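You operate a simulated robot arm through the tools that you are given. There is no shell and no other tool. Be economical: measure what you need, move in short steps, check, and stop when the job is done.

Carry out the task below with a simulated robot arm. There is one attempt and no reset: what you move stays moved.

## Task
Pour 300 ML from the yellow oil can into the clear measuring jug.
Fine: up to the mark, 30 ML over at most; set the can back, rub the oil drips off the bench with the white oil pad, put the pad back; the other can stays full. Keep fingers out of oil and grease; leave none showing on the floor. Spill a teaspoon at most; drop, pinch and damage nothing, leave nothing switched on. Set down upright: what you pick out. What is to be rubbed or washed off counts as gone when no trace of it is left.

It is judged by the outcome, as a careful person would: the job done as asked, and still so three seconds after it is handed in. It fails if anything else is knocked over, pushed out of place, dropped, spilled or broken.

## Robot
A 6-joint arm with a two-finger parallel gripper on a trunk, on a base that drives. Base frame: it is fixed to the floor where the robot stands at the start and does not move with it; the origin is under the middle of the robot, x ahead of it, y to its left, z up; the surface under the hand at the start is at about z = 0.88. Units: m, rad, N and s.
With the tool pointing down near the work surface it reaches from about 0.28 to 0.68 m from the robot's upright axis, wherever it stands. Its first joint turns from -2.897 to 2.897 rad. Places, roughly: oil drips [0.5, 0.7, 0.9]. Payload 1.57 kg.
The tool frame sits at the grasp point between the pads (the TCP): z along the fingers, y along the line on which they close. The tips reach 0.03 m beyond it. The gripper opens to 0.11 m. The fingers are 0.024 m wide and 0.012 m thick; the gripper's body (0.048 by 0.112 m) begins 0.078 m behind the TCP.
Orientation is that of the tool frame in the base frame, as a unit quaternion [w, x, y, z]. With the fingers straight down and closing along the base's y, the tool's x points along the base's -x, its y along +y and its z along -z.

## Interface
- The arm moves only by the tool arm_command. Its argument "steps" is a list of rows, each a list of 2 entries, a list of its own where there are three numbers: the shift along the tool's x, y, z in m, then the turn, a rotation vector about the tool's x, y, z in rad. In form: [[[tx, ty, tz], [ax, ay, az]], ...]. A call has 1 to 10 rows; each row shifts and turns the commanded pose from where the row before left it, along the tool's axes as they then stand. "jaw" is the closure, from 0 (fully open) to 1 (shut), set as the call begins (left out, the last holds). Rows are played at 5 a second. More than 0.05 m and 0.15 rad between two rows, or a gripper value outside its range, and nothing of the call is played. A pose out of reach is approached as far as the arm can. The call stops where the force on the tool passes 40 N (or 10 N more than at its start, if that is more) or the arm is blocked; 0.2 s more then pass. Each finger travels about 0.108 m/s and halts on what it meets, pressing with about 41 N; the grip force reading is that of the motor and also rises with nothing between the fingers. The clock runs only during rows and for 0.2 s after the last one: add rows that do not move to give the fingers time. The reply holds the time, the measured pose of the TCP, the force on the tool along the base axes, the opening and the grip force, in the units named above and with some noise, with the torque about the TCP (base axes, N m) and any sound that the robot's microphone picked up.
- Cameras (640 x 400 px; columns grow to the right, rows downward): "scene" is now at [0.0528, 0.1512, 1.6754]; the picture's right is [0.17, -0.99, 0.00], its down [-0.78, -0.13, -0.61] and it looks along [0.60, 0.10, -0.79] (base axes); focal length 258 px, centre (320, 200). "wrist" rides on the gripper at [0.07, 0.016, -0.141] in the tool frame; the picture's right is [-0.23, 0.97, 0.00], its down [-0.86, -0.20, -0.48] and it looks along [-0.47, -0.11, 0.88] (tool axes); focal length 222 px, centre (320, 200). There is no depth. A picture from a camera that has moved, and an enlarged one, comes with that camera's place and axes in the base frame and with its lens.
- capture(camera): a new picture of that camera. It takes no simulated time.
- lift_body(by): slides the trunk up (or, below 0, down) by that many m; the arm and the scene camera ride with it, the base frame stays. It gives what a move gives, with no picture.
- steer(legs): drives the robot by 1 to 6 legs, each [ahead, left, turn to the left] in m, m and rad, along the robot's own axes; the way and the turn of a leg run together, so that a leg with both is an arc; at most 1.5 m and 3.142 rad a leg. The arm and the cameras ride along, it lands a little off, and it stops where it bumps. It gives what a move gives.
- aim_head(pan, tilt): turns the head with the scene camera to pan (to the left, within 2.094 rad either way) and tilt (down, from -0.506 to 1.204), counted from straight ahead of the robot. It gives what a move gives.
- enlarge(camera, box): a new picture of the part [left, top, right, bottom] of that camera's present view, enlarged. It takes no simulated time.
- hand_in(): hands the job in; it is judged then, once.

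Work in short steps. Places have to be worked out from the pictures, the camera data and where the tool is seen: move nearer, look again, correct. Check each grasp and each placing, and mend what went wrong. You have 120 turns and 82 pictures in all, those below and enlarged ones among them. Open the gripper and draw the arm clear of the work before you hand the job in, unless the task says otherwise; then end with one line.

The tools are called after ">>>" by a JSON object that holds its "fn" and its "kwargs". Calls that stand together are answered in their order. arm_command: Moves the arm, as the interface text tells. Its arguments: {"type":"object","properties":{"steps":{"type":"array"},"jaw":{"type":"number"}},"required":["steps"]} The other tools are called the same way: lift_body (by) slides the trunk up or down; steer (legs) drives the base; aim_head (pan, tilt) turns the head that bears the scene camera; capture (camera) takes a picture; enlarge (camera, box) takes an enlarged picture of a part of a camera's view; hand_in () hands the job in.

At the start:

```text
clock: 0.0
ee_pos: [0.4105, 0.23, 1.3534]
ee_rot: [0.0, 0.0, 1.0, 0.0]
ft_force: [-0.4, -0.7, 0.6]
wrist_torque: [0.0, 0.01, -0.01]
opening: 0.1101
grip_force: 0.1
trunk travel left (down, up): [-0.275, 0.315]
robot x, y, heading: [0.0035, -0.0022, 0.005]
head pan, tilt: [0.169, 0.909]
```

scene: 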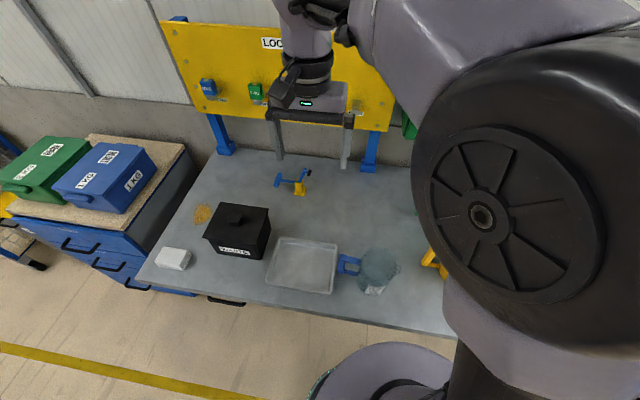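
wrist: 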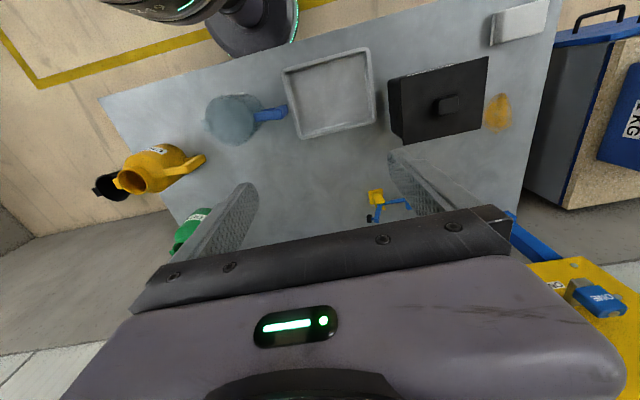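

The bench holds the jug, a tray, a black box, drips, the white pad and cans at the right. I'll aim the head to the right to see the cans and enlarge the details.

>>> {"fn": "aim_head", "kwargs": {"pan": -0.5, "tilt": 0.9}}

>>> {"fn": "enlarge", "kwargs": {"camera": "wrist", "box": [80, 60, 400, 260]}}

>>> {"fn": "capture", "kwargs": {"camera": "scene"}}

```text
clock: 1.1
ee_pos: [0.4091, 0.2292, 1.355]
ee_rot: [0.001, 0.001, 1.0, 0.0]
ft_force: [0.2, -0.9, -0.5]
wrist_torque: [0.02, 0.03, 0.01]
opening: 0.1101
grip_force: 0.0
trunk travel left (down, up): [-0.275, 0.315]
robot x, y, heading: [-0.0004, -0.002, -0.001]
head pan, tilt: [-0.499, 0.901]
```

```text
2.00 times, centred on (240, 160) of wrist
camera zoom: at [0.3404, 0.2458, 1.4957], right [0.23, 0.97, 0.0], down [0.86, -0.2, 0.48], along [0.47, -0.11, -0.88], focal length 444 px, centre (480, 280)
```

zoom: 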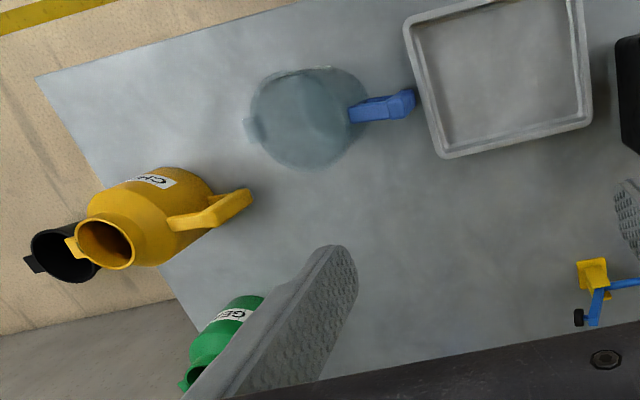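

```text
78 pictures are left
camera scene: at [0.0452, 0.1025, 1.6761], right [-0.48, -0.88, 0.0], down [-0.69, 0.37, -0.62], along [0.55, -0.3, -0.78], focal length 258 px, centre (320, 200)
```

scene: 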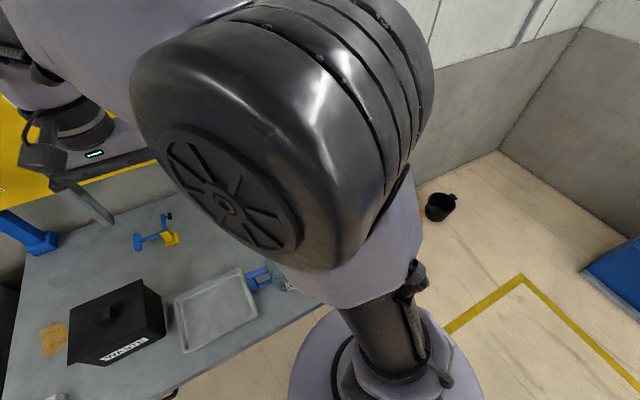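

The arm blocks the scene camera on this side. I'll look at the left and centre first.

>>> {"fn": "aim_head", "kwargs": {"pan": 0.45, "tilt": 0.8}}

>>> {"fn": "enlarge", "kwargs": {"camera": "scene", "box": [160, 100, 480, 300]}}

>>> {"fn": "capture", "kwargs": {"camera": "scene"}}

```text
clock: 2.3
ee_pos: [0.4095, 0.2287, 1.3548]
ee_rot: [0.0, 0.0, 1.0, 0.0]
ft_force: [0.6, 0.0, 0.0]
wrist_torque: [-0.03, 0.0, -0.01]
opening: 0.1102
grip_force: 0.2
trunk travel left (down, up): [-0.275, 0.315]
robot x, y, heading: [-0.0061, 0.002, -0.001]
head pan, tilt: [0.45, 0.799]
```

```text
2.00 times, centred on (320, 200) of scene
camera zoom: at [0.0515, 0.1737, 1.684], right [0.43, -0.9, 0.0], down [-0.65, -0.31, -0.7], along [0.63, 0.3, -0.72], focal length 517 px, centre (320, 200)
```

zoom: 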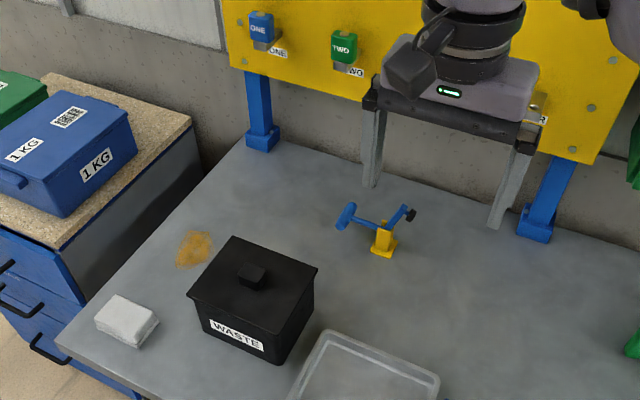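

```text
76 pictures are left
camera scene: at [0.0515, 0.1737, 1.684], right [0.43, -0.9, 0.0], down [-0.65, -0.31, -0.7], along [0.63, 0.3, -0.72], focal length 258 px, centre (320, 200)
```

scene: 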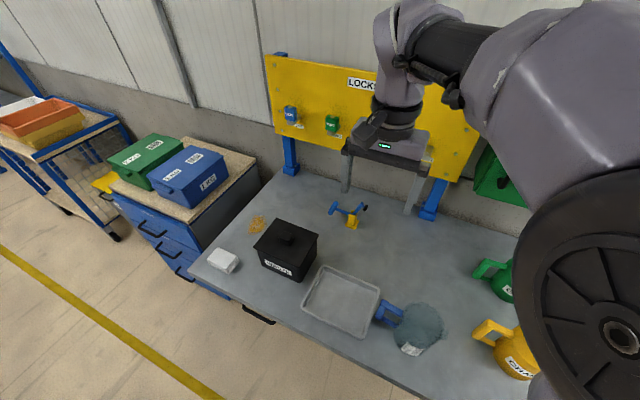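

Now I'll turn the hand at height, so that it will point toward -y with fingers closing along x, which suits the yellow can's handle.

>>> {"fn": "arm_command", "kwargs": {"steps": [[[0, 0, 0], [0, 0, -0.15]], [[0, 0, 0], [0, 0, -0.15]], [[0, 0, 0], [0, 0, -0.15]], [[0, 0, 0], [0, 0, -0.15]], [[0, 0, 0], [0, 0, -0.15]], [[0, 0, 0], [0, 0, -0.15]], [[0, 0, 0], [0, 0, -0.15]], [[0, 0, 0], [0, 0, -0.15]], [[0, 0, 0], [0, 0, -0.15]], [[0, 0, 0], [0, 0, -0.15]]]}}

>>> {"fn": "capture", "kwargs": {"camera": "wrist"}}

```text
clock: 4.5
ee_pos: [0.4101, 0.2305, 1.3548]
ee_rot: [0.001, -0.683, 0.73, -0.001]
ft_force: [0.8, 0.0, -0.5]
wrist_torque: [0.01, 0.0, 0.03]
opening: 0.11
grip_force: 0.1
trunk travel left (down, up): [-0.275, 0.315]
robot x, y, heading: [-0.0001, -0.0003, -0.0]
head pan, tilt: [0.45, 0.799]
```

```text
75 pictures are left
camera wrist: at [0.3893, 0.1607, 1.4952], right [-0.96, 0.29, 0.0], down [0.26, 0.84, 0.48], along [0.14, 0.46, -0.88], focal length 222 px, centre (320, 200)
```

wrist: 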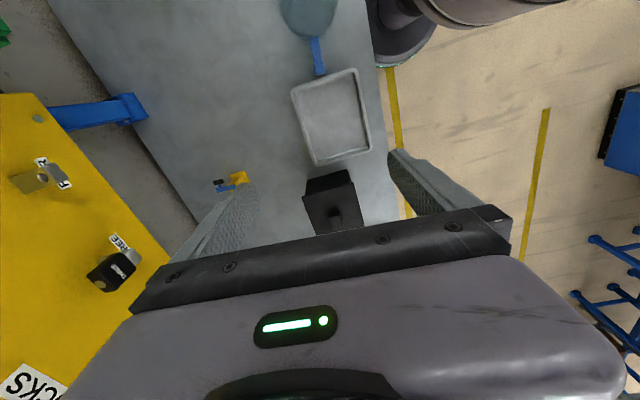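

The turn is right. Now pitch the hand up so that it points toward -y, staying high.

>>> {"fn": "arm_command", "kwargs": {"steps": [[[0, 0, 0], [0, 0, -0.07]], [[0, 0, 0], [0, 0.15, 0]], [[0, 0, 0], [0, 0.15, 0]], [[0, 0, 0], [0, 0.15, 0]], [[0, 0, 0], [0, 0.15, 0]], [[0, 0, 0], [0, 0.15, 0]], [[0, 0, 0], [0, 0.15, 0]], [[0, 0, 0], [0, 0.15, 0]], [[0, 0, 0], [0, 0.15, 0]], [[0, 0, 0], [0, 0.15, 0]]]}}

>>> {"fn": "capture", "kwargs": {"camera": "wrist"}}

>>> {"fn": "capture", "kwargs": {"camera": "scene"}}

```text
clock: 6.7
ee_pos: [0.3994, 0.1655, 1.3051]
ee_rot: [0.44, 0.554, -0.551, 0.443]
ft_force: [-0.7, 0.2, -0.3]
wrist_torque: [-0.04, 0.03, -0.03]
opening: 0.1101
grip_force: 0.1
out of reach, approached as far as the arm can: row 8, 9, 10
trunk travel left (down, up): [-0.275, 0.315]
robot x, y, heading: [-0.0, 0.003, -0.002]
head pan, tilt: [0.45, 0.799]
```

```text
74 pictures are left
camera wrist: at [0.3827, 0.2878, 1.4034], right [-0.97, 0.05, -0.22], down [0.2, 0.66, -0.73], along [0.11, -0.75, -0.65], focal length 222 px, centre (320, 200)
```

wrist: 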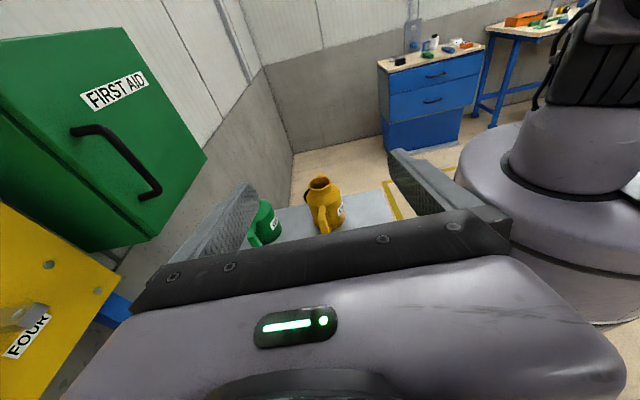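

```text
73 pictures are left
camera scene: at [0.0519, 0.1736, 1.684], right [0.44, -0.9, 0.0], down [-0.65, -0.31, -0.7], along [0.63, 0.3, -0.72], focal length 258 px, centre (320, 200)
```

scene: 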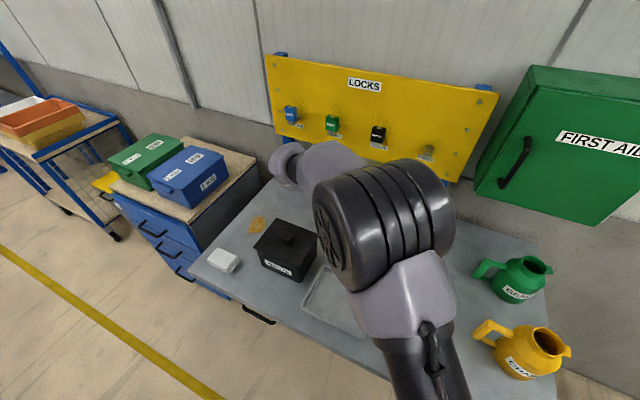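

The elbow has cleared the view of the cans. Enlarging the yellow can to measure it.

>>> {"fn": "enlarge", "kwargs": {"camera": "scene", "box": [440, 240, 600, 400]}}

>>> {"fn": "enlarge", "kwargs": {"camera": "wrist", "box": [220, 140, 400, 260]}}

```text
2.50 times, centred on (520, 320) of scene
camera zoom: at [0.0519, 0.1736, 1.684], right [0.44, -0.9, 0.0], down [-0.65, -0.31, -0.7], along [0.63, 0.3, -0.72], focal length 646 px, centre (-180, -100)
```

zoom: 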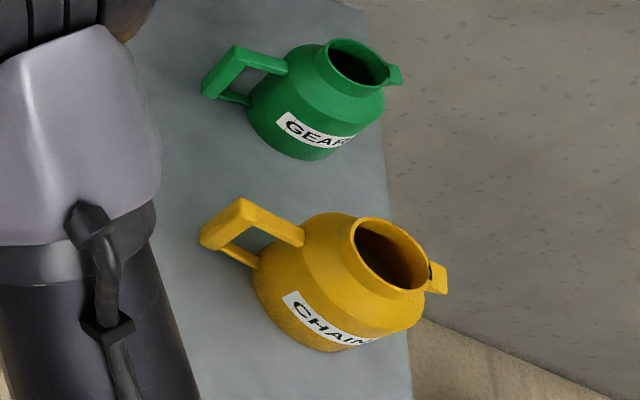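

```text
3.33 times, centred on (310, 200) of wrist
camera zoom: at [0.3827, 0.2878, 1.4034], right [-0.97, 0.05, -0.22], down [0.2, 0.66, -0.73], along [0.11, -0.75, -0.65], focal length 740 px, centre (353, 200)
```

zoom: 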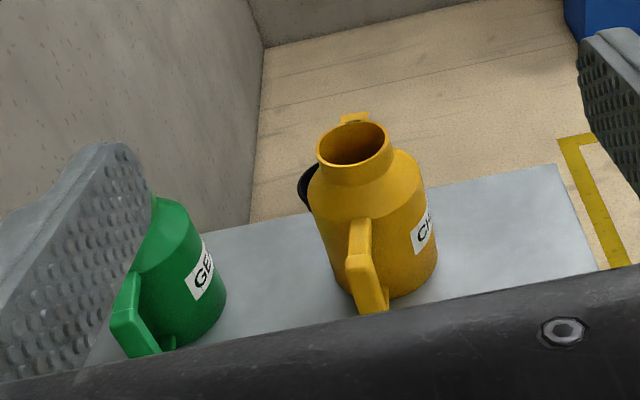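

Triangulating from the two views: can mouth centre ≈ (0.444, -0.224, 1.024), its handle's outer bar at ≈ (0.452, -0.115, 0.91–0.995), lip toward -y. I'll hold the handle with the tool tilted about 35° from vertical; pitch back now to that and look at the jug.

>>> {"fn": "arm_command", "kwargs": {"steps": [[[0, 0, 0], [0, -0.15, 0]], [[0, 0, 0], [0, -0.15, 0]], [[0, 0, 0], [0, -0.15, 0]], [[0, 0, 0], [0, -0.15, 0]], [[0, 0, 0], [0, -0.14, 0]]]}}

>>> {"fn": "capture", "kwargs": {"camera": "wrist"}}

```text
clock: 7.9
ee_pos: [0.3983, 0.1653, 1.3051]
ee_rot: [-0.211, -0.674, 0.675, -0.211]
ft_force: [0.6, 0.2, 0.7]
wrist_torque: [0.0, 0.01, 0.01]
opening: 0.1102
grip_force: 0.1
trunk travel left (down, up): [-0.275, 0.315]
robot x, y, heading: [-0.0022, 0.0024, 0.0]
head pan, tilt: [0.45, 0.799]
```

```text
70 pictures are left
camera wrist: at [0.3821, 0.1885, 1.4607], right [-0.97, 0.19, -0.13], down [0.2, 0.97, -0.09], along [0.11, -0.12, -0.99], focal length 222 px, centre (320, 200)
```

wrist: 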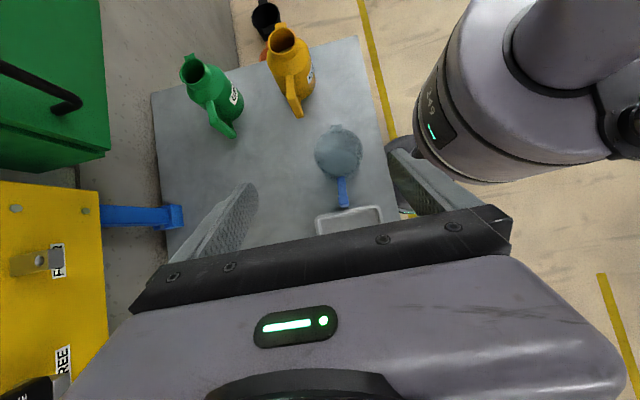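

Something brownish appears next to the black bucket on the floor; enlarging that and the jug.

>>> {"fn": "enlarge", "kwargs": {"camera": "wrist", "box": [230, 0, 326, 60]}}

>>> {"fn": "enlarge", "kwargs": {"camera": "wrist", "box": [280, 110, 400, 220]}}

```text
6.67 times, centred on (278, 30) of wrist
camera zoom: at [0.3821, 0.1885, 1.4607], right [-0.97, 0.19, -0.13], down [0.2, 0.97, -0.09], along [0.11, -0.12, -0.99], focal length 1481 px, centre (600, 1333)
```

zoom: 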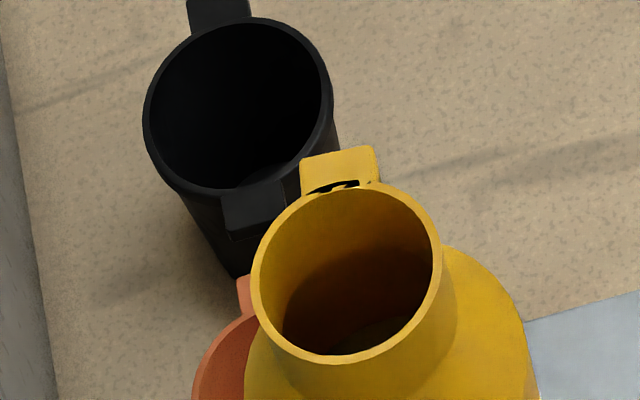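

```text
3.64 times, centred on (340, 165) of wrist
camera zoom: at [0.3821, 0.1885, 1.4607], right [-0.97, 0.19, -0.13], down [0.2, 0.97, -0.09], along [0.11, -0.12, -0.99], focal length 808 px, centre (247, 327)
```

zoom: 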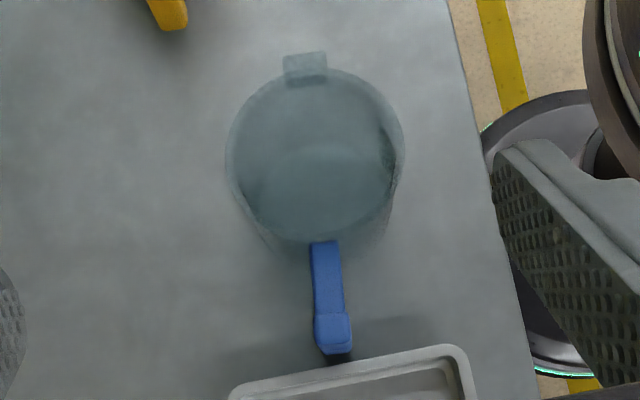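

Jug rim centre ≈ (0.374, 0.04, 0.98). Now moving toward a pre-grasp above and behind the can's handle, with a small yaw to match the handle plane.

>>> {"fn": "arm_command", "kwargs": {"steps": [[[0.009, -0.009, 0.044], [0, 0, 0]], [[0.009, -0.009, 0.044], [0, 0, 0]], [[0.009, -0.009, 0.044], [0, 0, 0]], [[0.009, -0.009, 0.044], [0, 0, 0]], [[0.009, -0.009, 0.044], [0, 0, 0]], [[0.009, -0.009, 0.043], [0, 0, 0]], [[0, 0, 0], [-0.044, 0, 0.063]], [[0, 0, 0], [0, 0, 0]]]}}

>>> {"fn": "capture", "kwargs": {"camera": "wrist"}}

>>> {"fn": "aim_head", "kwargs": {"pan": 0.0, "tilt": 0.9}}

>>> {"fn": "capture", "kwargs": {"camera": "scene"}}

```text
clock: 9.7
ee_pos: [0.4519, -0.0279, 1.1197]
ee_rot: [-0.22, -0.647, 0.701, -0.204]
ft_force: [-0.3, 0.1, 0.3]
wrist_torque: [0.03, -0.01, 0.03]
opening: 0.1097
grip_force: 0.1
trunk travel left (down, up): [-0.275, 0.315]
robot x, y, heading: [-0.0002, 0.0014, -0.001]
head pan, tilt: [0.45, 0.799]
```

```text
67 pictures are left
camera wrist: at [0.4386, -0.0026, 1.2754], right [-0.96, 0.26, -0.13], down [0.28, 0.96, -0.1], along [0.1, -0.13, -0.99], focal length 222 px, centre (320, 200)
```

wrist: 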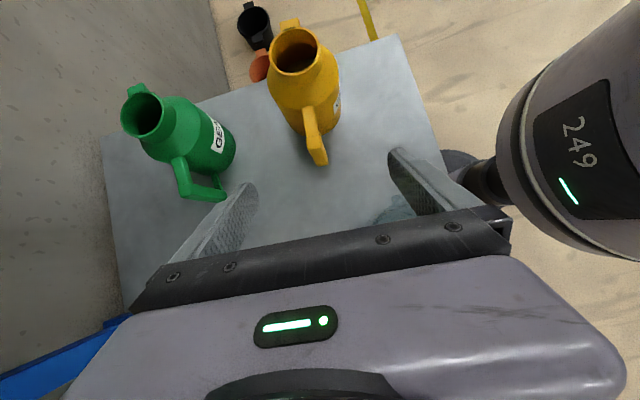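

```text
clock: 10.6
ee_pos: [0.4531, -0.0262, 1.1204]
ee_rot: [-0.22, -0.647, 0.701, -0.203]
ft_force: [0.1, 0.7, -0.6]
wrist_torque: [0.02, -0.04, 0.02]
opening: 0.1099
grip_force: 0.1
trunk travel left (down, up): [-0.275, 0.315]
robot x, y, heading: [-0.0028, -0.0026, -0.002]
head pan, tilt: [0.0, 0.901]
```

```text
66 pictures are left
camera scene: at [0.0544, 0.1387, 1.6761], right [0.0, -1.0, 0.0], down [-0.78, 0.0, -0.62], along [0.62, 0.0, -0.78], focal length 258 px, centre (320, 200)
```

scene: 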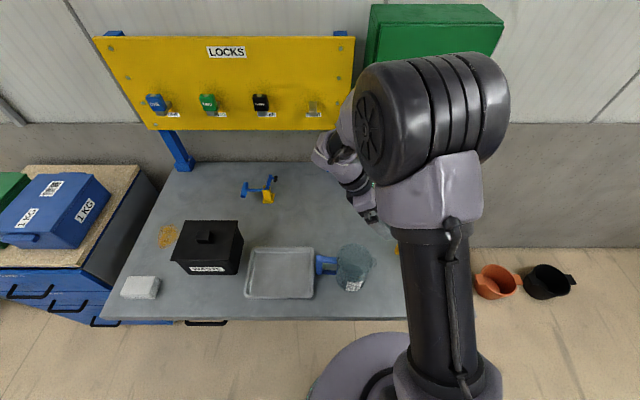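

The handle lies where computed, aligned with the hand. Enlarging the jug to read its mark before grasping.

>>> {"fn": "enlarge", "kwargs": {"camera": "scene", "box": [315, 230, 395, 305]}}

>>> {"fn": "enlarge", "kwargs": {"camera": "scene", "box": [100, 205, 260, 305]}}

```text
5.33 times, centred on (355, 268) of scene
camera zoom: at [0.0544, 0.1387, 1.6761], right [0.0, -1.0, 0.0], down [-0.78, 0.0, -0.62], along [0.62, 0.0, -0.78], focal length 1378 px, centre (133, -160)
```

zoom: 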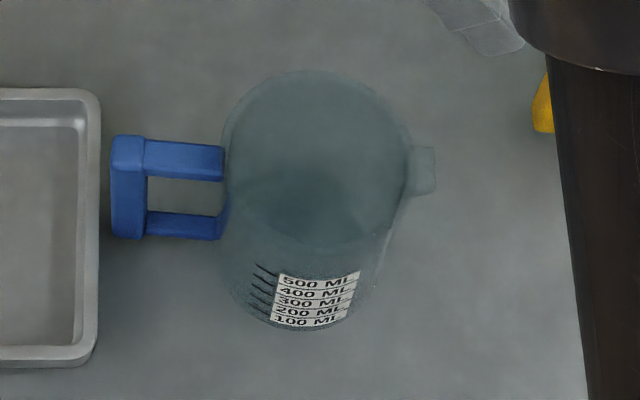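

```text
4.00 times, centred on (180, 255) of scene
camera zoom: at [0.0544, 0.1387, 1.6761], right [0.0, -1.0, 0.0], down [-0.78, 0.0, -0.62], along [0.62, 0.0, -0.78], focal length 1034 px, centre (880, -20)
```

zoom: 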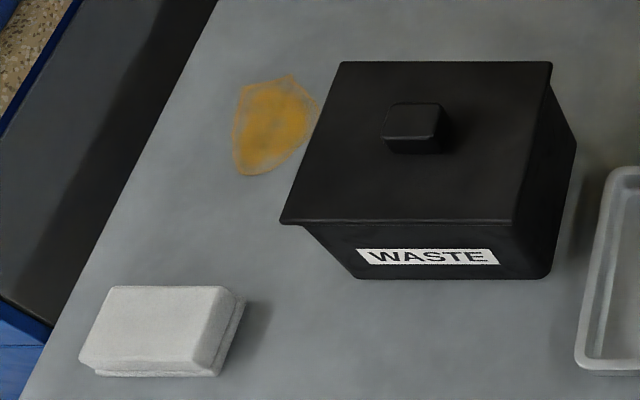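

Ticks 100–500 ML face the robot: good for the scene camera. Now descend onto the handle with the fingers open.

>>> {"fn": "arm_command", "kwargs": {"steps": [[[-0.0047, -0.0013, 0.037], [0, 0, 0]], [[-0.0047, -0.0013, 0.037], [0, 0, 0]], [[-0.0047, -0.0013, 0.037], [0, 0, 0]], [[-0.0047, -0.0013, 0.037], [0, 0, 0]], [[0, 0, 0], [0, 0, 0]]]}}

>>> {"fn": "capture", "kwargs": {"camera": "wrist"}}

```text
clock: 11.8
ee_pos: [0.4521, -0.0982, 0.9872]
ee_rot: [-0.22, -0.648, 0.7, -0.204]
ft_force: [-1.0, -0.8, -0.5]
wrist_torque: [-0.05, -0.06, 0.0]
opening: 0.1099
grip_force: 0.0
trunk travel left (down, up): [-0.275, 0.315]
robot x, y, heading: [-0.0019, -0.0024, 0.001]
head pan, tilt: [0.0, 0.901]
```

```text
63 pictures are left
camera wrist: at [0.438, -0.0729, 1.1419], right [-0.96, 0.26, -0.13], down [0.28, 0.96, -0.1], along [0.1, -0.13, -0.99], focal length 222 px, centre (320, 200)
```

wrist: 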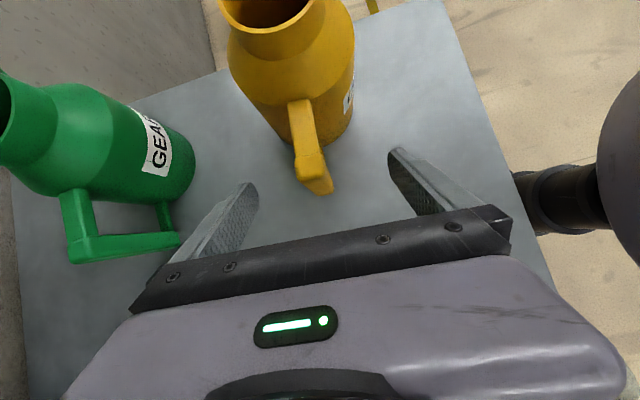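

The handle is centred between the fingers. Advance 4 cm along the tool and then close gently.

>>> {"fn": "arm_command", "kwargs": {"steps": [[[0, -0.001, 0.02], [0, 0, 0]], [[0, -0.001, 0.019], [0, 0, 0]], [[0, 0, 0], [0, 0, 0]]]}}

>>> {"fn": "capture", "kwargs": {"camera": "wrist"}}

```text
clock: 12.6
ee_pos: [0.4508, -0.1203, 0.9567]
ee_rot: [-0.221, -0.647, 0.701, -0.203]
ft_force: [-0.9, -0.1, 0.0]
wrist_torque: [-0.01, 0.01, -0.01]
opening: 0.11
grip_force: 0.1
trunk travel left (down, up): [-0.275, 0.315]
robot x, y, heading: [-0.0003, 0.0008, 0.001]
head pan, tilt: [0.0, 0.901]
```

```text
62 pictures are left
camera wrist: at [0.4374, -0.0965, 1.1103], right [-0.96, 0.26, -0.13], down [0.28, 0.96, -0.1], along [0.1, -0.13, -0.99], focal length 222 px, centre (320, 200)
```

wrist: 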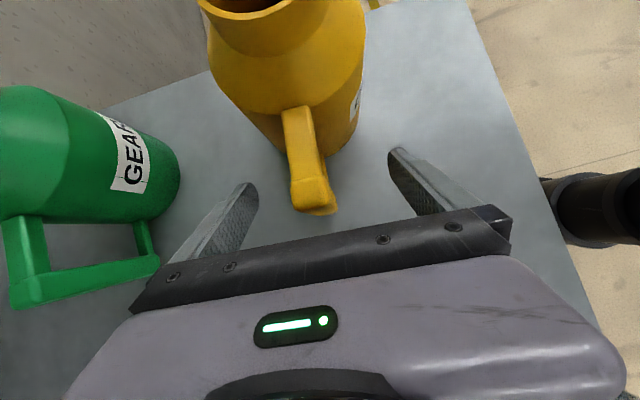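

The bar is about 2 mm to +x of the hand's centre; shift and close.

>>> {"fn": "arm_command", "kwargs": {"steps": [[[0, -0.002, 0], [0, 0, 0]], [[0, 0, 0], [0, 0, 0]], [[0, 0, 0], [0, 0, 0]], [[0, 0, 0], [0, 0, 0]]], "jaw": 0.7}}

>>> {"fn": "arm_command", "kwargs": {"steps": [[[0, 0, 0], [0, 0, 0]], [[0, 0, 0], [0, 0, 0]], [[0, 0, 0], [0, 0, 0]], [[0, 0, 0], [0, 0, 0]]], "jaw": 1}}

>>> {"fn": "capture", "kwargs": {"camera": "wrist"}}

```text
clock: 13.6
ee_pos: [0.4534, -0.1212, 0.9552]
ee_rot: [-0.221, -0.647, 0.701, -0.204]
ft_force: [0.3, 1.0, 1.0]
wrist_torque: [-0.04, -0.02, 0.0]
opening: 0.033
grip_force: 0.0
trunk travel left (down, up): [-0.275, 0.315]
robot x, y, heading: [-0.0021, 0.0022, 0.001]
head pan, tilt: [0.0, 0.901]
```

```text
clock: 14.6
ee_pos: [0.4541, -0.1221, 0.9547]
ee_rot: [-0.22, -0.647, 0.701, -0.203]
ft_force: [-2.7, 0.7, 0.0]
wrist_torque: [-0.05, 0.52, -0.32]
opening: 0.0218
grip_force: 34.9
trunk travel left (down, up): [-0.275, 0.315]
robot x, y, heading: [0.0006, 0.0007, -0.002]
head pan, tilt: [0.0, 0.901]
```

```text
61 pictures are left
camera wrist: at [0.44, -0.0966, 1.1109], right [-0.96, 0.26, -0.13], down [0.28, 0.96, -0.1], along [0.1, -0.13, -0.99], focal length 222 px, centre (320, 200)
```

wrist: 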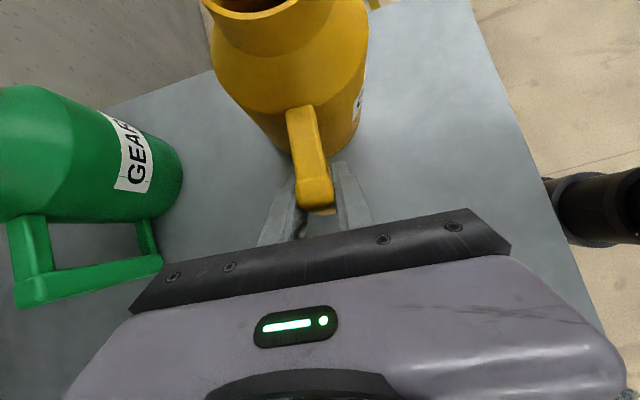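

Grip at 21.8 mm opening. Lift by 1.5 cm slowly and check weight and slip.

>>> {"fn": "arm_command", "kwargs": {"steps": [[[0.0029, 0, -0.0041], [0, 0, 0]], [[0.0029, 0, -0.0041], [0, 0, 0]], [[0.0029, 0, -0.0041], [0, 0, 0]], [[0, 0, 0], [0, 0, 0]], [[0, 0, 0], [0, 0, 0]]]}}

>>> {"fn": "capture", "kwargs": {"camera": "wrist"}}

```text
clock: 15.8
ee_pos: [0.4553, -0.1203, 0.9698]
ee_rot: [-0.22, -0.648, 0.7, -0.204]
ft_force: [0.3, 0.0, -6.8]
wrist_torque: [0.64, -0.05, 0.0]
opening: 0.0216
grip_force: 34.9
trunk travel left (down, up): [-0.275, 0.315]
robot x, y, heading: [-0.0005, 0.0002, 0.003]
head pan, tilt: [0.0, 0.901]
```

```text
60 pictures are left
camera wrist: at [0.4411, -0.0957, 1.126], right [-0.96, 0.26, -0.13], down [0.28, 0.96, -0.1], along [0.1, -0.13, -0.99], focal length 222 px, centre (320, 200)
```

wrist: 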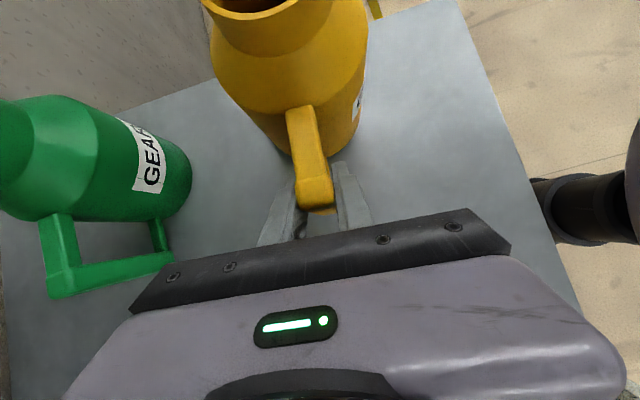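

Weight ≈6.8 N and no slip. For a large tilt range I'd better hold the handle with a flatter hand: set the can back down, then re-pitch by about 25°.

>>> {"fn": "arm_command", "kwargs": {"steps": [[[-0.0029, 0, 0.0041], [0, 0, 0]], [[-0.0029, 0, 0.0041], [0, 0, 0]], [[-0.0024, 0, 0.0034], [0, 0, 0]], [[0, 0, 0], [0, 0, 0]]]}}

>>> {"fn": "arm_command", "kwargs": {"steps": [[[0, 0, 0], [0, 0, 0]]]}}

```text
clock: 16.8
ee_pos: [0.454, -0.1197, 0.9563]
ee_rot: [-0.221, -0.648, 0.7, -0.203]
ft_force: [0.2, -0.1, -6.8]
wrist_torque: [0.63, -0.05, 0.02]
opening: 0.022
grip_force: 34.5
trunk travel left (down, up): [-0.275, 0.315]
robot x, y, heading: [0.0012, 0.0009, -0.004]
head pan, tilt: [0.0, 0.901]
```

```text
clock: 17.2
ee_pos: [0.4555, -0.1207, 0.9565]
ee_rot: [-0.221, -0.647, 0.701, -0.203]
ft_force: [0.1, 0.4, -5.8]
wrist_torque: [0.62, -0.01, -0.03]
opening: 0.0222
grip_force: 34.7
trunk travel left (down, up): [-0.275, 0.315]
robot x, y, heading: [-0.0014, -0.0004, -0.001]
head pan, tilt: [0.0, 0.901]
```

Still carrying; lower 1 mm at a time until the weight is taken by the bench.

>>> {"fn": "arm_command", "kwargs": {"steps": [[[-0.0006, 0, 0.0008], [0, 0, 0]], [[0, 0, 0], [0, 0, 0]]]}}

>>> {"fn": "arm_command", "kwargs": {"steps": [[[-0.0006, 0, 0.0008], [0, 0, 0]], [[0, 0, 0], [0, 0, 0]]]}}

```text
clock: 17.8
ee_pos: [0.455, -0.121, 0.9553]
ee_rot: [-0.221, -0.647, 0.701, -0.204]
ft_force: [0.3, 0.4, 1.3]
wrist_torque: [-0.34, 0.22, -0.01]
opening: 0.0219
grip_force: 35.0
trunk travel left (down, up): [-0.275, 0.315]
robot x, y, heading: [0.0028, 0.0026, -0.003]
head pan, tilt: [0.0, 0.901]
```

```text
clock: 18.4
ee_pos: [0.4556, -0.1201, 0.9554]
ee_rot: [-0.22, -0.647, 0.701, -0.204]
ft_force: [3.7, 0.2, 17.3]
wrist_torque: [-0.77, 0.31, 0.02]
opening: 0.0219
grip_force: 35.3
trunk travel left (down, up): [-0.275, 0.315]
robot x, y, heading: [-0.0029, -0.0006, -0.0]
head pan, tilt: [0.0, 0.901]
```

Seated (the last millimetre was one too many); back up 1 mm, then open and pitch the hand.

>>> {"fn": "arm_command", "kwargs": {"steps": [[[0.0006, 0, -0.0008], [0, 0, 0]], [[0, 0, 0], [0, 0, 0]]]}}

>>> {"fn": "arm_command", "kwargs": {"steps": [[[0, 0, 0], [0, 0, 0]], [[0, 0, 0], [0, 0, 0]], [[0, 0, 0], [0, 0.109, 0]], [[0, 0, 0], [0, 0.109, 0]], [[0, 0, 0], [0, 0.109, 0]], [[0, 0, 0], [0, 0.109, 0]], [[0, 0, 0], [0, 0, 0]]], "jaw": 0.5}}

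>>> {"fn": "capture", "kwargs": {"camera": "wrist"}}

>>> {"fn": "capture", "kwargs": {"camera": "scene"}}

```text
clock: 19.0
ee_pos: [0.4542, -0.1204, 0.9552]
ee_rot: [-0.22, -0.648, 0.7, -0.204]
ft_force: [4.6, 2.2, 4.6]
wrist_torque: [0.18, -0.35, 0.19]
opening: 0.0219
grip_force: 35.0
trunk travel left (down, up): [-0.275, 0.315]
robot x, y, heading: [-0.0029, 0.0015, 0.003]
head pan, tilt: [0.0, 0.901]
```

```text
clock: 20.6
ee_pos: [0.4539, -0.1214, 0.956]
ee_rot: [-0.367, -0.588, 0.637, -0.338]
ft_force: [1.0, -0.7, 0.1]
wrist_torque: [0.0, 0.0, -0.02]
opening: 0.0552
grip_force: 0.0
trunk travel left (down, up): [-0.275, 0.315]
robot x, y, heading: [-0.0001, -0.0027, -0.002]
head pan, tilt: [0.0, 0.901]
```

```text
59 pictures are left
camera wrist: at [0.4451, -0.0324, 1.0863], right [-0.96, 0.19, -0.2], down [0.26, 0.82, -0.5], along [0.07, -0.53, -0.84], focal length 222 px, centre (320, 200)
```

wrist: 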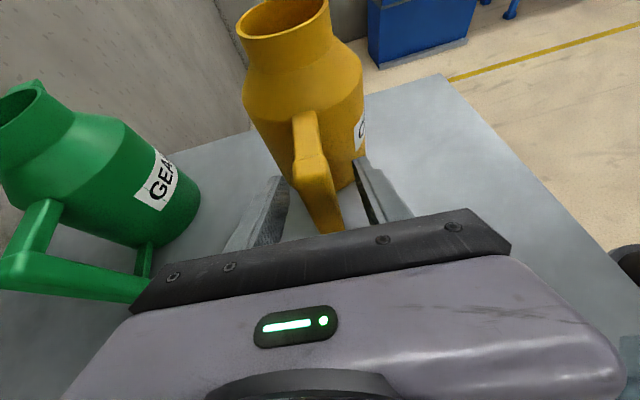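

```text
58 pictures are left
camera scene: at [0.0543, 0.1384, 1.6761], right [0.0, -1.0, 0.0], down [-0.78, 0.0, -0.62], along [0.62, 0.0, -0.78], focal length 258 px, centre (320, 200)
```

scene: 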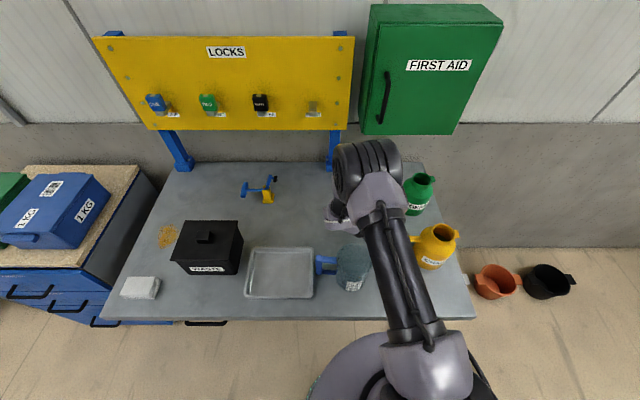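

Pitch is fine and reachable. Close on the handle again.

>>> {"fn": "arm_command", "kwargs": {"steps": [[[0, 0, 0], [0, 0, 0]], [[0, 0, 0], [0, 0, 0]], [[0, 0, 0], [0, 0, 0]], [[0, 0, 0], [0, 0, 0]]], "jaw": 1}}

>>> {"fn": "arm_command", "kwargs": {"steps": [[[0.0043, 0, -0.0025], [0, 0, 0]], [[0.0087, 0, -0.005], [0, 0, 0]], [[0.0087, 0, -0.005], [0, 0, 0]], [[0, 0, 0], [0, 0, 0]], [[0, 0, 0], [0, 0, 0]]]}}

>>> {"fn": "capture", "kwargs": {"camera": "wrist"}}

```text
clock: 21.6
ee_pos: [0.4545, -0.1209, 0.9555]
ee_rot: [-0.367, -0.588, 0.636, -0.339]
ft_force: [1.0, -0.4, 0.2]
wrist_torque: [-0.44, 0.04, 0.17]
opening: 0.0219
grip_force: 35.5
trunk travel left (down, up): [-0.275, 0.315]
robot x, y, heading: [-0.0019, -0.0017, 0.0]
head pan, tilt: [0.0, 0.901]
```

```text
clock: 22.8
ee_pos: [0.456, -0.1203, 0.9804]
ee_rot: [-0.366, -0.588, 0.636, -0.339]
ft_force: [-0.8, -0.1, -6.9]
wrist_torque: [0.63, -0.07, -0.02]
opening: 0.0218
grip_force: 35.0
trunk travel left (down, up): [-0.275, 0.315]
robot x, y, heading: [-0.0027, 0.0022, 0.001]
head pan, tilt: [0.0, 0.901]
```

```text
57 pictures are left
camera wrist: at [0.446, -0.0323, 1.1111], right [-0.96, 0.19, -0.2], down [0.26, 0.82, -0.5], along [0.07, -0.53, -0.84], focal length 222 px, centre (320, 200)
```

wrist: 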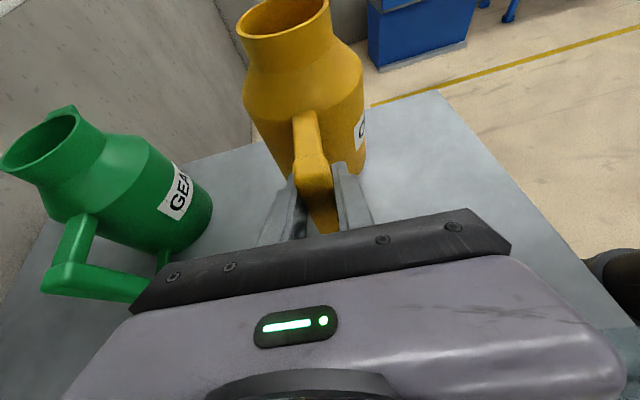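

Firm and upright. Lift to z≈1.12 and carry it slowly over toward the +y side of the jug.

>>> {"fn": "arm_command", "kwargs": {"steps": [[[0.0173, 0, -0.01], [0, 0, 0]], [[0.0216, 0, -0.0125], [0, 0, 0]], [[0.0216, 0, -0.0125], [0, 0, 0]], [[0.0216, 0, -0.0125], [0, 0, 0]], [[0.0216, 0, -0.0125], [0, 0, 0]], [[0.0173, 0, -0.01], [0, 0, 0]], [[0, 0, 0], [0, 0, 0]]]}}

>>> {"fn": "arm_command", "kwargs": {"steps": [[[-0.008, 0.0045, -0.014], [0, 0, 0]], [[-0.0156, 0.0095, -0.027], [0, 0, 0]], [[-0.0156, 0.0095, -0.027], [0, 0, 0]], [[-0.0156, 0.0095, -0.027], [0, 0, 0]], [[-0.0156, 0.0095, -0.027], [0, 0, 0]], [[-0.0156, 0.0095, -0.027], [0, 0, 0]], [[-0.0156, 0.0095, -0.027], [0, 0, 0]], [[-0.0156, 0.0095, -0.027], [0, 0, 0]], [[-0.0156, 0.0095, -0.027], [0, 0, 0]], [[-0.008, 0.0045, -0.014], [0, 0, 0]]]}}

>>> {"fn": "capture", "kwargs": {"camera": "scene"}}

>>> {"fn": "capture", "kwargs": {"camera": "wrist"}}

```text
clock: 24.4
ee_pos: [0.4544, -0.1224, 1.1213]
ee_rot: [-0.367, -0.588, 0.636, -0.339]
ft_force: [-0.4, -0.4, -7.1]
wrist_torque: [0.61, -0.06, 0.02]
opening: 0.0218
grip_force: 35.4
trunk travel left (down, up): [-0.275, 0.315]
robot x, y, heading: [0.003, -0.0002, 0.006]
head pan, tilt: [0.0, 0.901]
```

```text
clock: 26.6
ee_pos: [0.3936, 0.1683, 1.1203]
ee_rot: [-0.367, -0.588, 0.636, -0.339]
ft_force: [-0.1, 0.9, -7.1]
wrist_torque: [0.63, -0.06, 0.0]
opening: 0.0219
grip_force: 34.9
trunk travel left (down, up): [-0.275, 0.315]
robot x, y, heading: [0.003, 0.0008, -0.002]
head pan, tilt: [0.0, 0.901]
```

```text
56 pictures are left
camera scene: at [0.0549, 0.1388, 1.676], right [0.0, -1.0, 0.0], down [-0.78, 0.0, -0.62], along [0.62, 0.0, -0.78], focal length 258 px, centre (320, 200)
```

scene: 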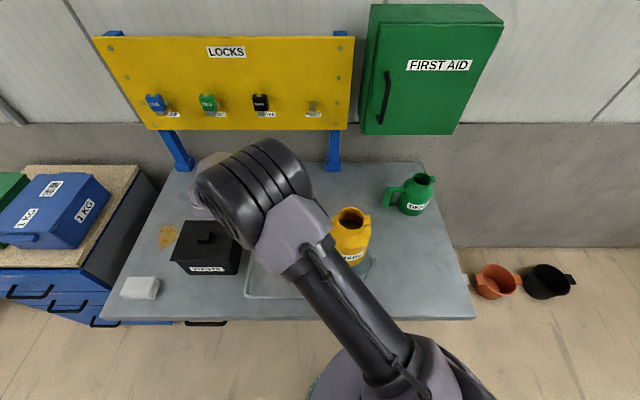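

```text
55 pictures are left
camera wrist: at [0.3842, 0.256, 1.2502], right [-0.96, 0.19, -0.2], down [0.26, 0.82, -0.5], along [0.07, -0.53, -0.84], focal length 222 px, centre (320, 200)
```

wrist: 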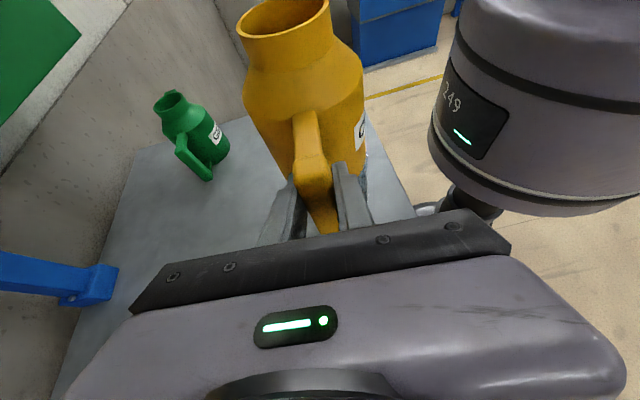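

Lip is at about (0.380, 0.024, 1.185). Shift 2.6 cm back, lower a little, and begin tilting about the lip to about 24°.

>>> {"fn": "arm_command", "kwargs": {"steps": [[[-0.0217, 0, -0.0025], [0, 0, 0]], [[-0.0217, 0, -0.0025], [0, 0, 0]], [[0.005, 0, -0.0066], [0, -0.052, 0]], [[0.005, 0, -0.0066], [0, -0.052, 0]], [[0.005, 0, -0.0066], [0, -0.052, 0]], [[0.005, 0, -0.0066], [0, -0.052, 0]], [[0.005, 0, -0.0066], [0, -0.052, 0]], [[0.005, 0, -0.0066], [0, -0.052, 0]], [[0.005, 0, -0.0066], [0, -0.052, 0]], [[0.005, 0, -0.0066], [0, -0.052, 0]]]}}

>>> {"fn": "capture", "kwargs": {"camera": "scene"}}

>>> {"fn": "capture", "kwargs": {"camera": "wrist"}}

```text
clock: 28.8
ee_pos: [0.395, 0.206, 1.1499]
ee_rot: [-0.227, -0.646, 0.699, -0.209]
ft_force: [0.4, -0.3, -6.5]
wrist_torque: [0.48, -0.05, 0.0]
opening: 0.022
grip_force: 34.8
trunk travel left (down, up): [-0.275, 0.315]
robot x, y, heading: [-0.0025, -0.0043, 0.001]
head pan, tilt: [0.0, 0.901]
```

```text
54 pictures are left
camera scene: at [0.0546, 0.1384, 1.6761], right [0.0, -1.0, 0.0], down [-0.78, 0.0, -0.62], along [0.62, 0.0, -0.78], focal length 258 px, centre (320, 200)
```

scene: 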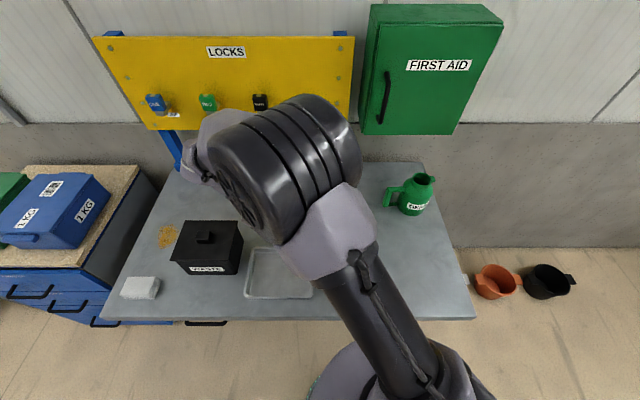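

```text
53 pictures are left
camera wrist: at [0.3814, 0.2343, 1.3055], right [-0.96, 0.26, -0.13], down [0.28, 0.95, -0.12], along [0.1, -0.15, -0.98], focal length 222 px, centre (320, 200)
```

wrist: 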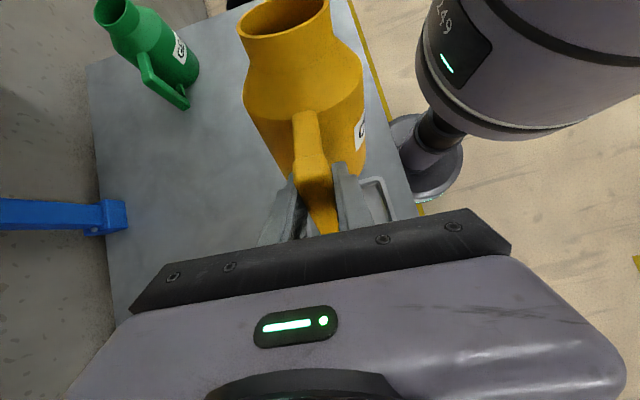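

At 24° tilt, no flow (weight 6.5 N). Continue to about 45°, lowering slightly.

>>> {"fn": "arm_command", "kwargs": {"steps": [[[0.0032, 0, -0.0027], [0, -0.052, 0]], [[0.0032, 0, -0.0027], [0, -0.052, 0]], [[0.0032, 0, -0.0027], [0, -0.052, 0]], [[0.0032, 0, -0.0027], [0, -0.052, 0]], [[0.0032, 0, -0.0027], [0, -0.052, 0]], [[0.0032, 0, -0.0027], [0, -0.052, 0]], [[0.0032, 0, -0.0027], [0, -0.052, 0]], [[0, 0, 0], [0, 0, 0]]]}}

>>> {"fn": "capture", "kwargs": {"camera": "scene"}}

>>> {"fn": "capture", "kwargs": {"camera": "wrist"}}

```text
clock: 30.6
ee_pos: [0.3938, 0.196, 1.1774]
ee_rot: [-0.097, -0.673, 0.728, -0.089]
ft_force: [-0.4, 0.1, -6.5]
wrist_torque: [0.32, -0.01, 0.02]
opening: 0.0222
grip_force: 35.5
trunk travel left (down, up): [-0.275, 0.315]
robot x, y, heading: [-0.0011, 0.0, 0.003]
head pan, tilt: [0.0, 0.901]
```

```text
52 pictures are left
camera scene: at [0.055, 0.1391, 1.676], right [0.0, -1.0, 0.0], down [-0.78, 0.0, -0.62], along [0.62, 0.0, -0.78], focal length 258 px, centre (320, 200)
```

scene: 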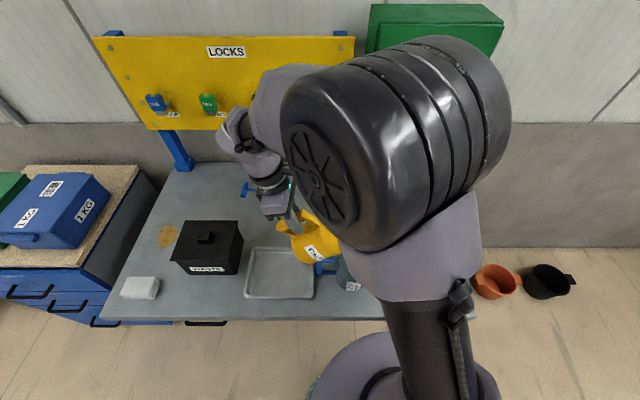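

```text
51 pictures are left
camera wrist: at [0.376, 0.1666, 1.3306], right [-0.95, 0.29, -0.06], down [0.27, 0.93, 0.24], along [0.13, 0.21, -0.97], focal length 222 px, centre (320, 200)
```

wrist: 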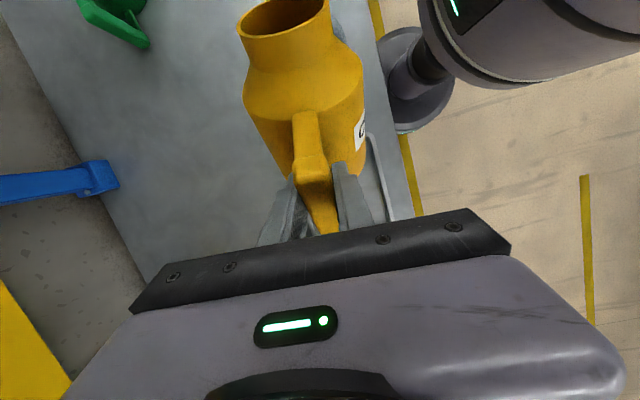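

Enlarging the scene around jug and lip to check the alignment.

>>> {"fn": "enlarge", "kwargs": {"camera": "scene", "box": [270, 190, 400, 310]}}

```text
3.33 times, centred on (335, 250) of scene
camera zoom: at [0.055, 0.1391, 1.676], right [0.0, -1.0, 0.0], down [-0.78, 0.0, -0.62], along [0.62, 0.0, -0.78], focal length 862 px, centre (270, 33)
```

zoom: 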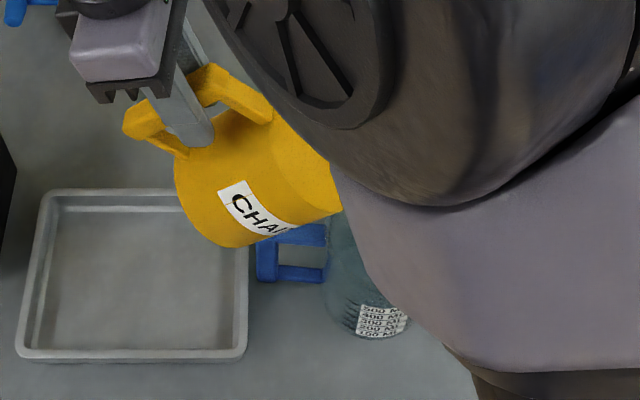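

The ticks remain visible beneath the elbow — good for watching the level. Tilt on to ~58°, lowering the lip to ~1.09.

>>> {"fn": "arm_command", "kwargs": {"steps": [[[0.0036, 0, 0], [0, -0.047, 0]], [[0.0036, 0, 0], [0, -0.047, 0]], [[0.0036, 0, 0], [0, -0.047, 0]], [[0.0036, 0, 0], [0, -0.047, 0]], [[0.0036, 0, 0], [0, -0.047, 0]], [[0, 0, 0], [0, 0, 0]], [[0, 0, 0], [0, 0, 0]]]}}

>>> {"fn": "enlarge", "kwargs": {"camera": "scene", "box": [300, 200, 400, 300]}}

```text
clock: 32.2
ee_pos: [0.3932, 0.1768, 1.1807]
ee_rot: [-0.011, -0.678, 0.735, -0.011]
ft_force: [0.6, 0.1, -7.2]
wrist_torque: [0.17, -0.03, -0.02]
opening: 0.0218
grip_force: 34.7
trunk travel left (down, up): [-0.275, 0.315]
robot x, y, heading: [-0.0025, -0.0008, 0.001]
head pan, tilt: [0.0, 0.901]
```

```text
4.00 times, centred on (350, 250) of scene
camera zoom: at [0.0548, 0.1386, 1.676], right [0.0, -1.0, 0.0], down [-0.78, 0.0, -0.62], along [0.62, 0.0, -0.78], focal length 1034 px, centre (200, 0)
```

zoom: 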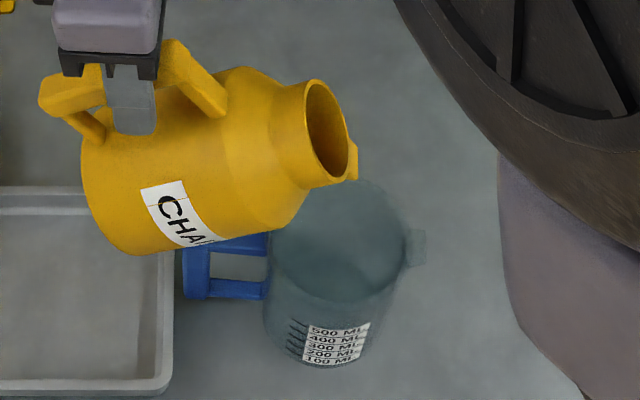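

Now the view is clear, with the lip right over the jug. Tilt 9° more in small steps and check for flow.

>>> {"fn": "arm_command", "kwargs": {"steps": [[[0.0038, 0, 0.001], [0, -0.04, 0]], [[0.0038, 0, 0.001], [0, -0.04, 0]], [[0.0038, 0, 0.001], [0, -0.04, 0]], [[0.0038, 0, 0.001], [0, -0.04, 0]], [[0, 0, 0], [0, 0, 0]], [[0, 0, 0], [0, 0, 0]]]}}

>>> {"fn": "enlarge", "kwargs": {"camera": "scene", "box": [300, 200, 400, 300]}}

```text
clock: 33.6
ee_pos: [0.3928, 0.1625, 1.1756]
ee_rot: [0.047, -0.678, 0.732, 0.044]
ft_force: [-0.9, 0.2, -8.5]
wrist_torque: [0.05, -0.05, -0.01]
opening: 0.022
grip_force: 34.8
trunk travel left (down, up): [-0.275, 0.315]
robot x, y, heading: [-0.0015, -0.0007, -0.004]
head pan, tilt: [0.0, 0.901]
```

```text
4.00 times, centred on (350, 250) of scene
camera zoom: at [0.0549, 0.1387, 1.676], right [0.0, -1.0, 0.0], down [-0.78, 0.0, -0.62], along [0.62, 0.0, -0.78], focal length 1034 px, centre (200, 0)
```

zoom: 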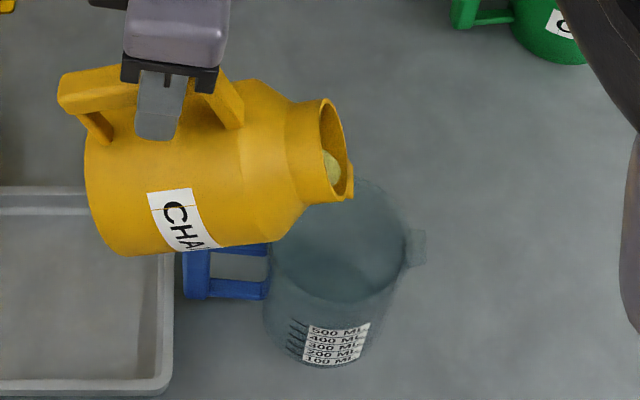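

Oil has reached the mouth's edge. Continue in tiny steps about the lip.

>>> {"fn": "arm_command", "kwargs": {"steps": [[[0.0019, 0, -0.0006], [0, -0.02, 0]], [[0.0019, 0, -0.0006], [0, -0.02, 0]], [[0, 0, 0], [0, 0, 0]], [[0, 0, 0], [0, 0, 0]]]}}

>>> {"fn": "enlarge", "kwargs": {"camera": "scene", "box": [300, 200, 400, 300]}}

```text
clock: 34.6
ee_pos: [0.3918, 0.1592, 1.1759]
ee_rot: [0.062, -0.677, 0.731, 0.057]
ft_force: [-0.9, -1.2, -7.0]
wrist_torque: [0.04, -0.03, 0.0]
opening: 0.0219
grip_force: 34.8
trunk travel left (down, up): [-0.275, 0.315]
robot x, y, heading: [-0.0006, -0.0007, 0.002]
head pan, tilt: [0.0, 0.901]
```

```text
4.00 times, centred on (350, 250) of scene
camera zoom: at [0.0549, 0.1388, 1.676], right [0.0, -1.0, 0.0], down [-0.78, 0.0, -0.62], along [0.62, 0.0, -0.78], focal length 1034 px, centre (200, 0)
```

zoom: 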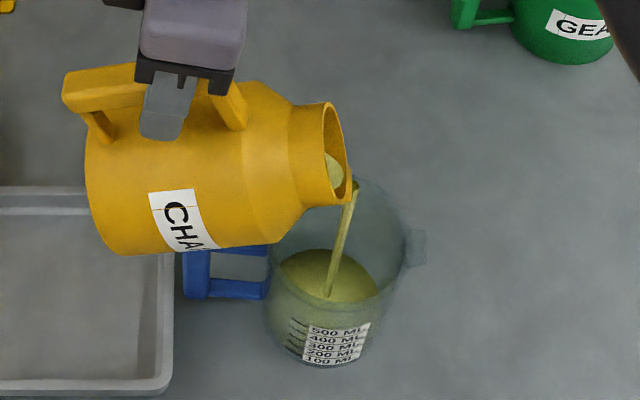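

Flow has begun and only the jug's bottom is covered so far. Wait 1 s and look.

>>> {"fn": "arm_command", "kwargs": {"steps": [[[0, 0, 0], [0, 0, 0]], [[0, 0, 0], [0, 0, 0]], [[0, 0, 0], [0, 0, 0]], [[0, 0, 0], [0, 0, 0]]]}}

>>> {"fn": "enlarge", "kwargs": {"camera": "scene", "box": [320, 230, 400, 310]}}

```text
clock: 35.6
ee_pos: [0.3907, 0.159, 1.176]
ee_rot: [0.062, -0.676, 0.732, 0.057]
ft_force: [0.0, -0.8, -5.8]
wrist_torque: [0.0, -0.02, 0.02]
opening: 0.0219
grip_force: 34.7
trunk travel left (down, up): [-0.275, 0.315]
robot x, y, heading: [0.0011, -0.0008, 0.004]
head pan, tilt: [0.0, 0.901]
```

```text
5.00 times, centred on (360, 270) of scene
camera zoom: at [0.0549, 0.1388, 1.676], right [0.0, -1.0, 0.0], down [-0.78, 0.0, -0.62], along [0.62, 0.0, -0.78], focal length 1292 px, centre (120, -150)
```

zoom: 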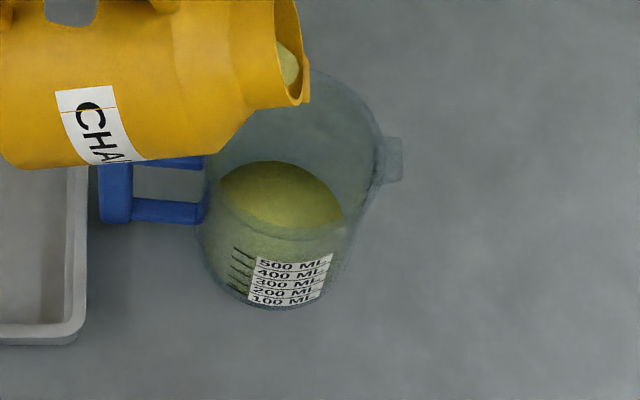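

Flow stopped by itself at this tilt. Zooming in on the ticks to read the level.

>>> {"fn": "enlarge", "kwargs": {"camera": "scene", "box": [344, 258, 392, 294]}}

```text
11.11 times, centred on (368, 276) of scene
camera zoom: at [0.0549, 0.1388, 1.676], right [0.0, -1.0, 0.0], down [-0.78, 0.0, -0.62], along [0.62, 0.0, -0.78], focal length 2872 px, centre (-213, -644)
```

zoom: 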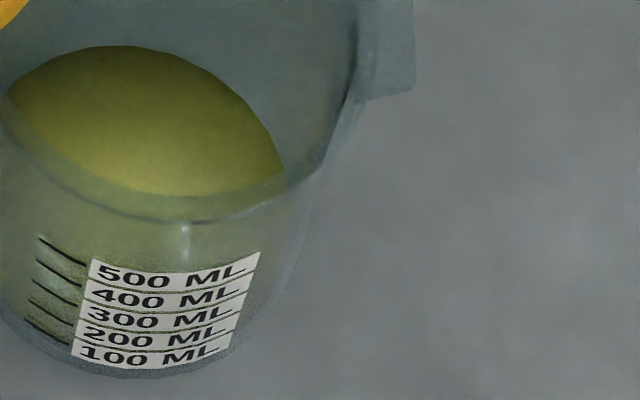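

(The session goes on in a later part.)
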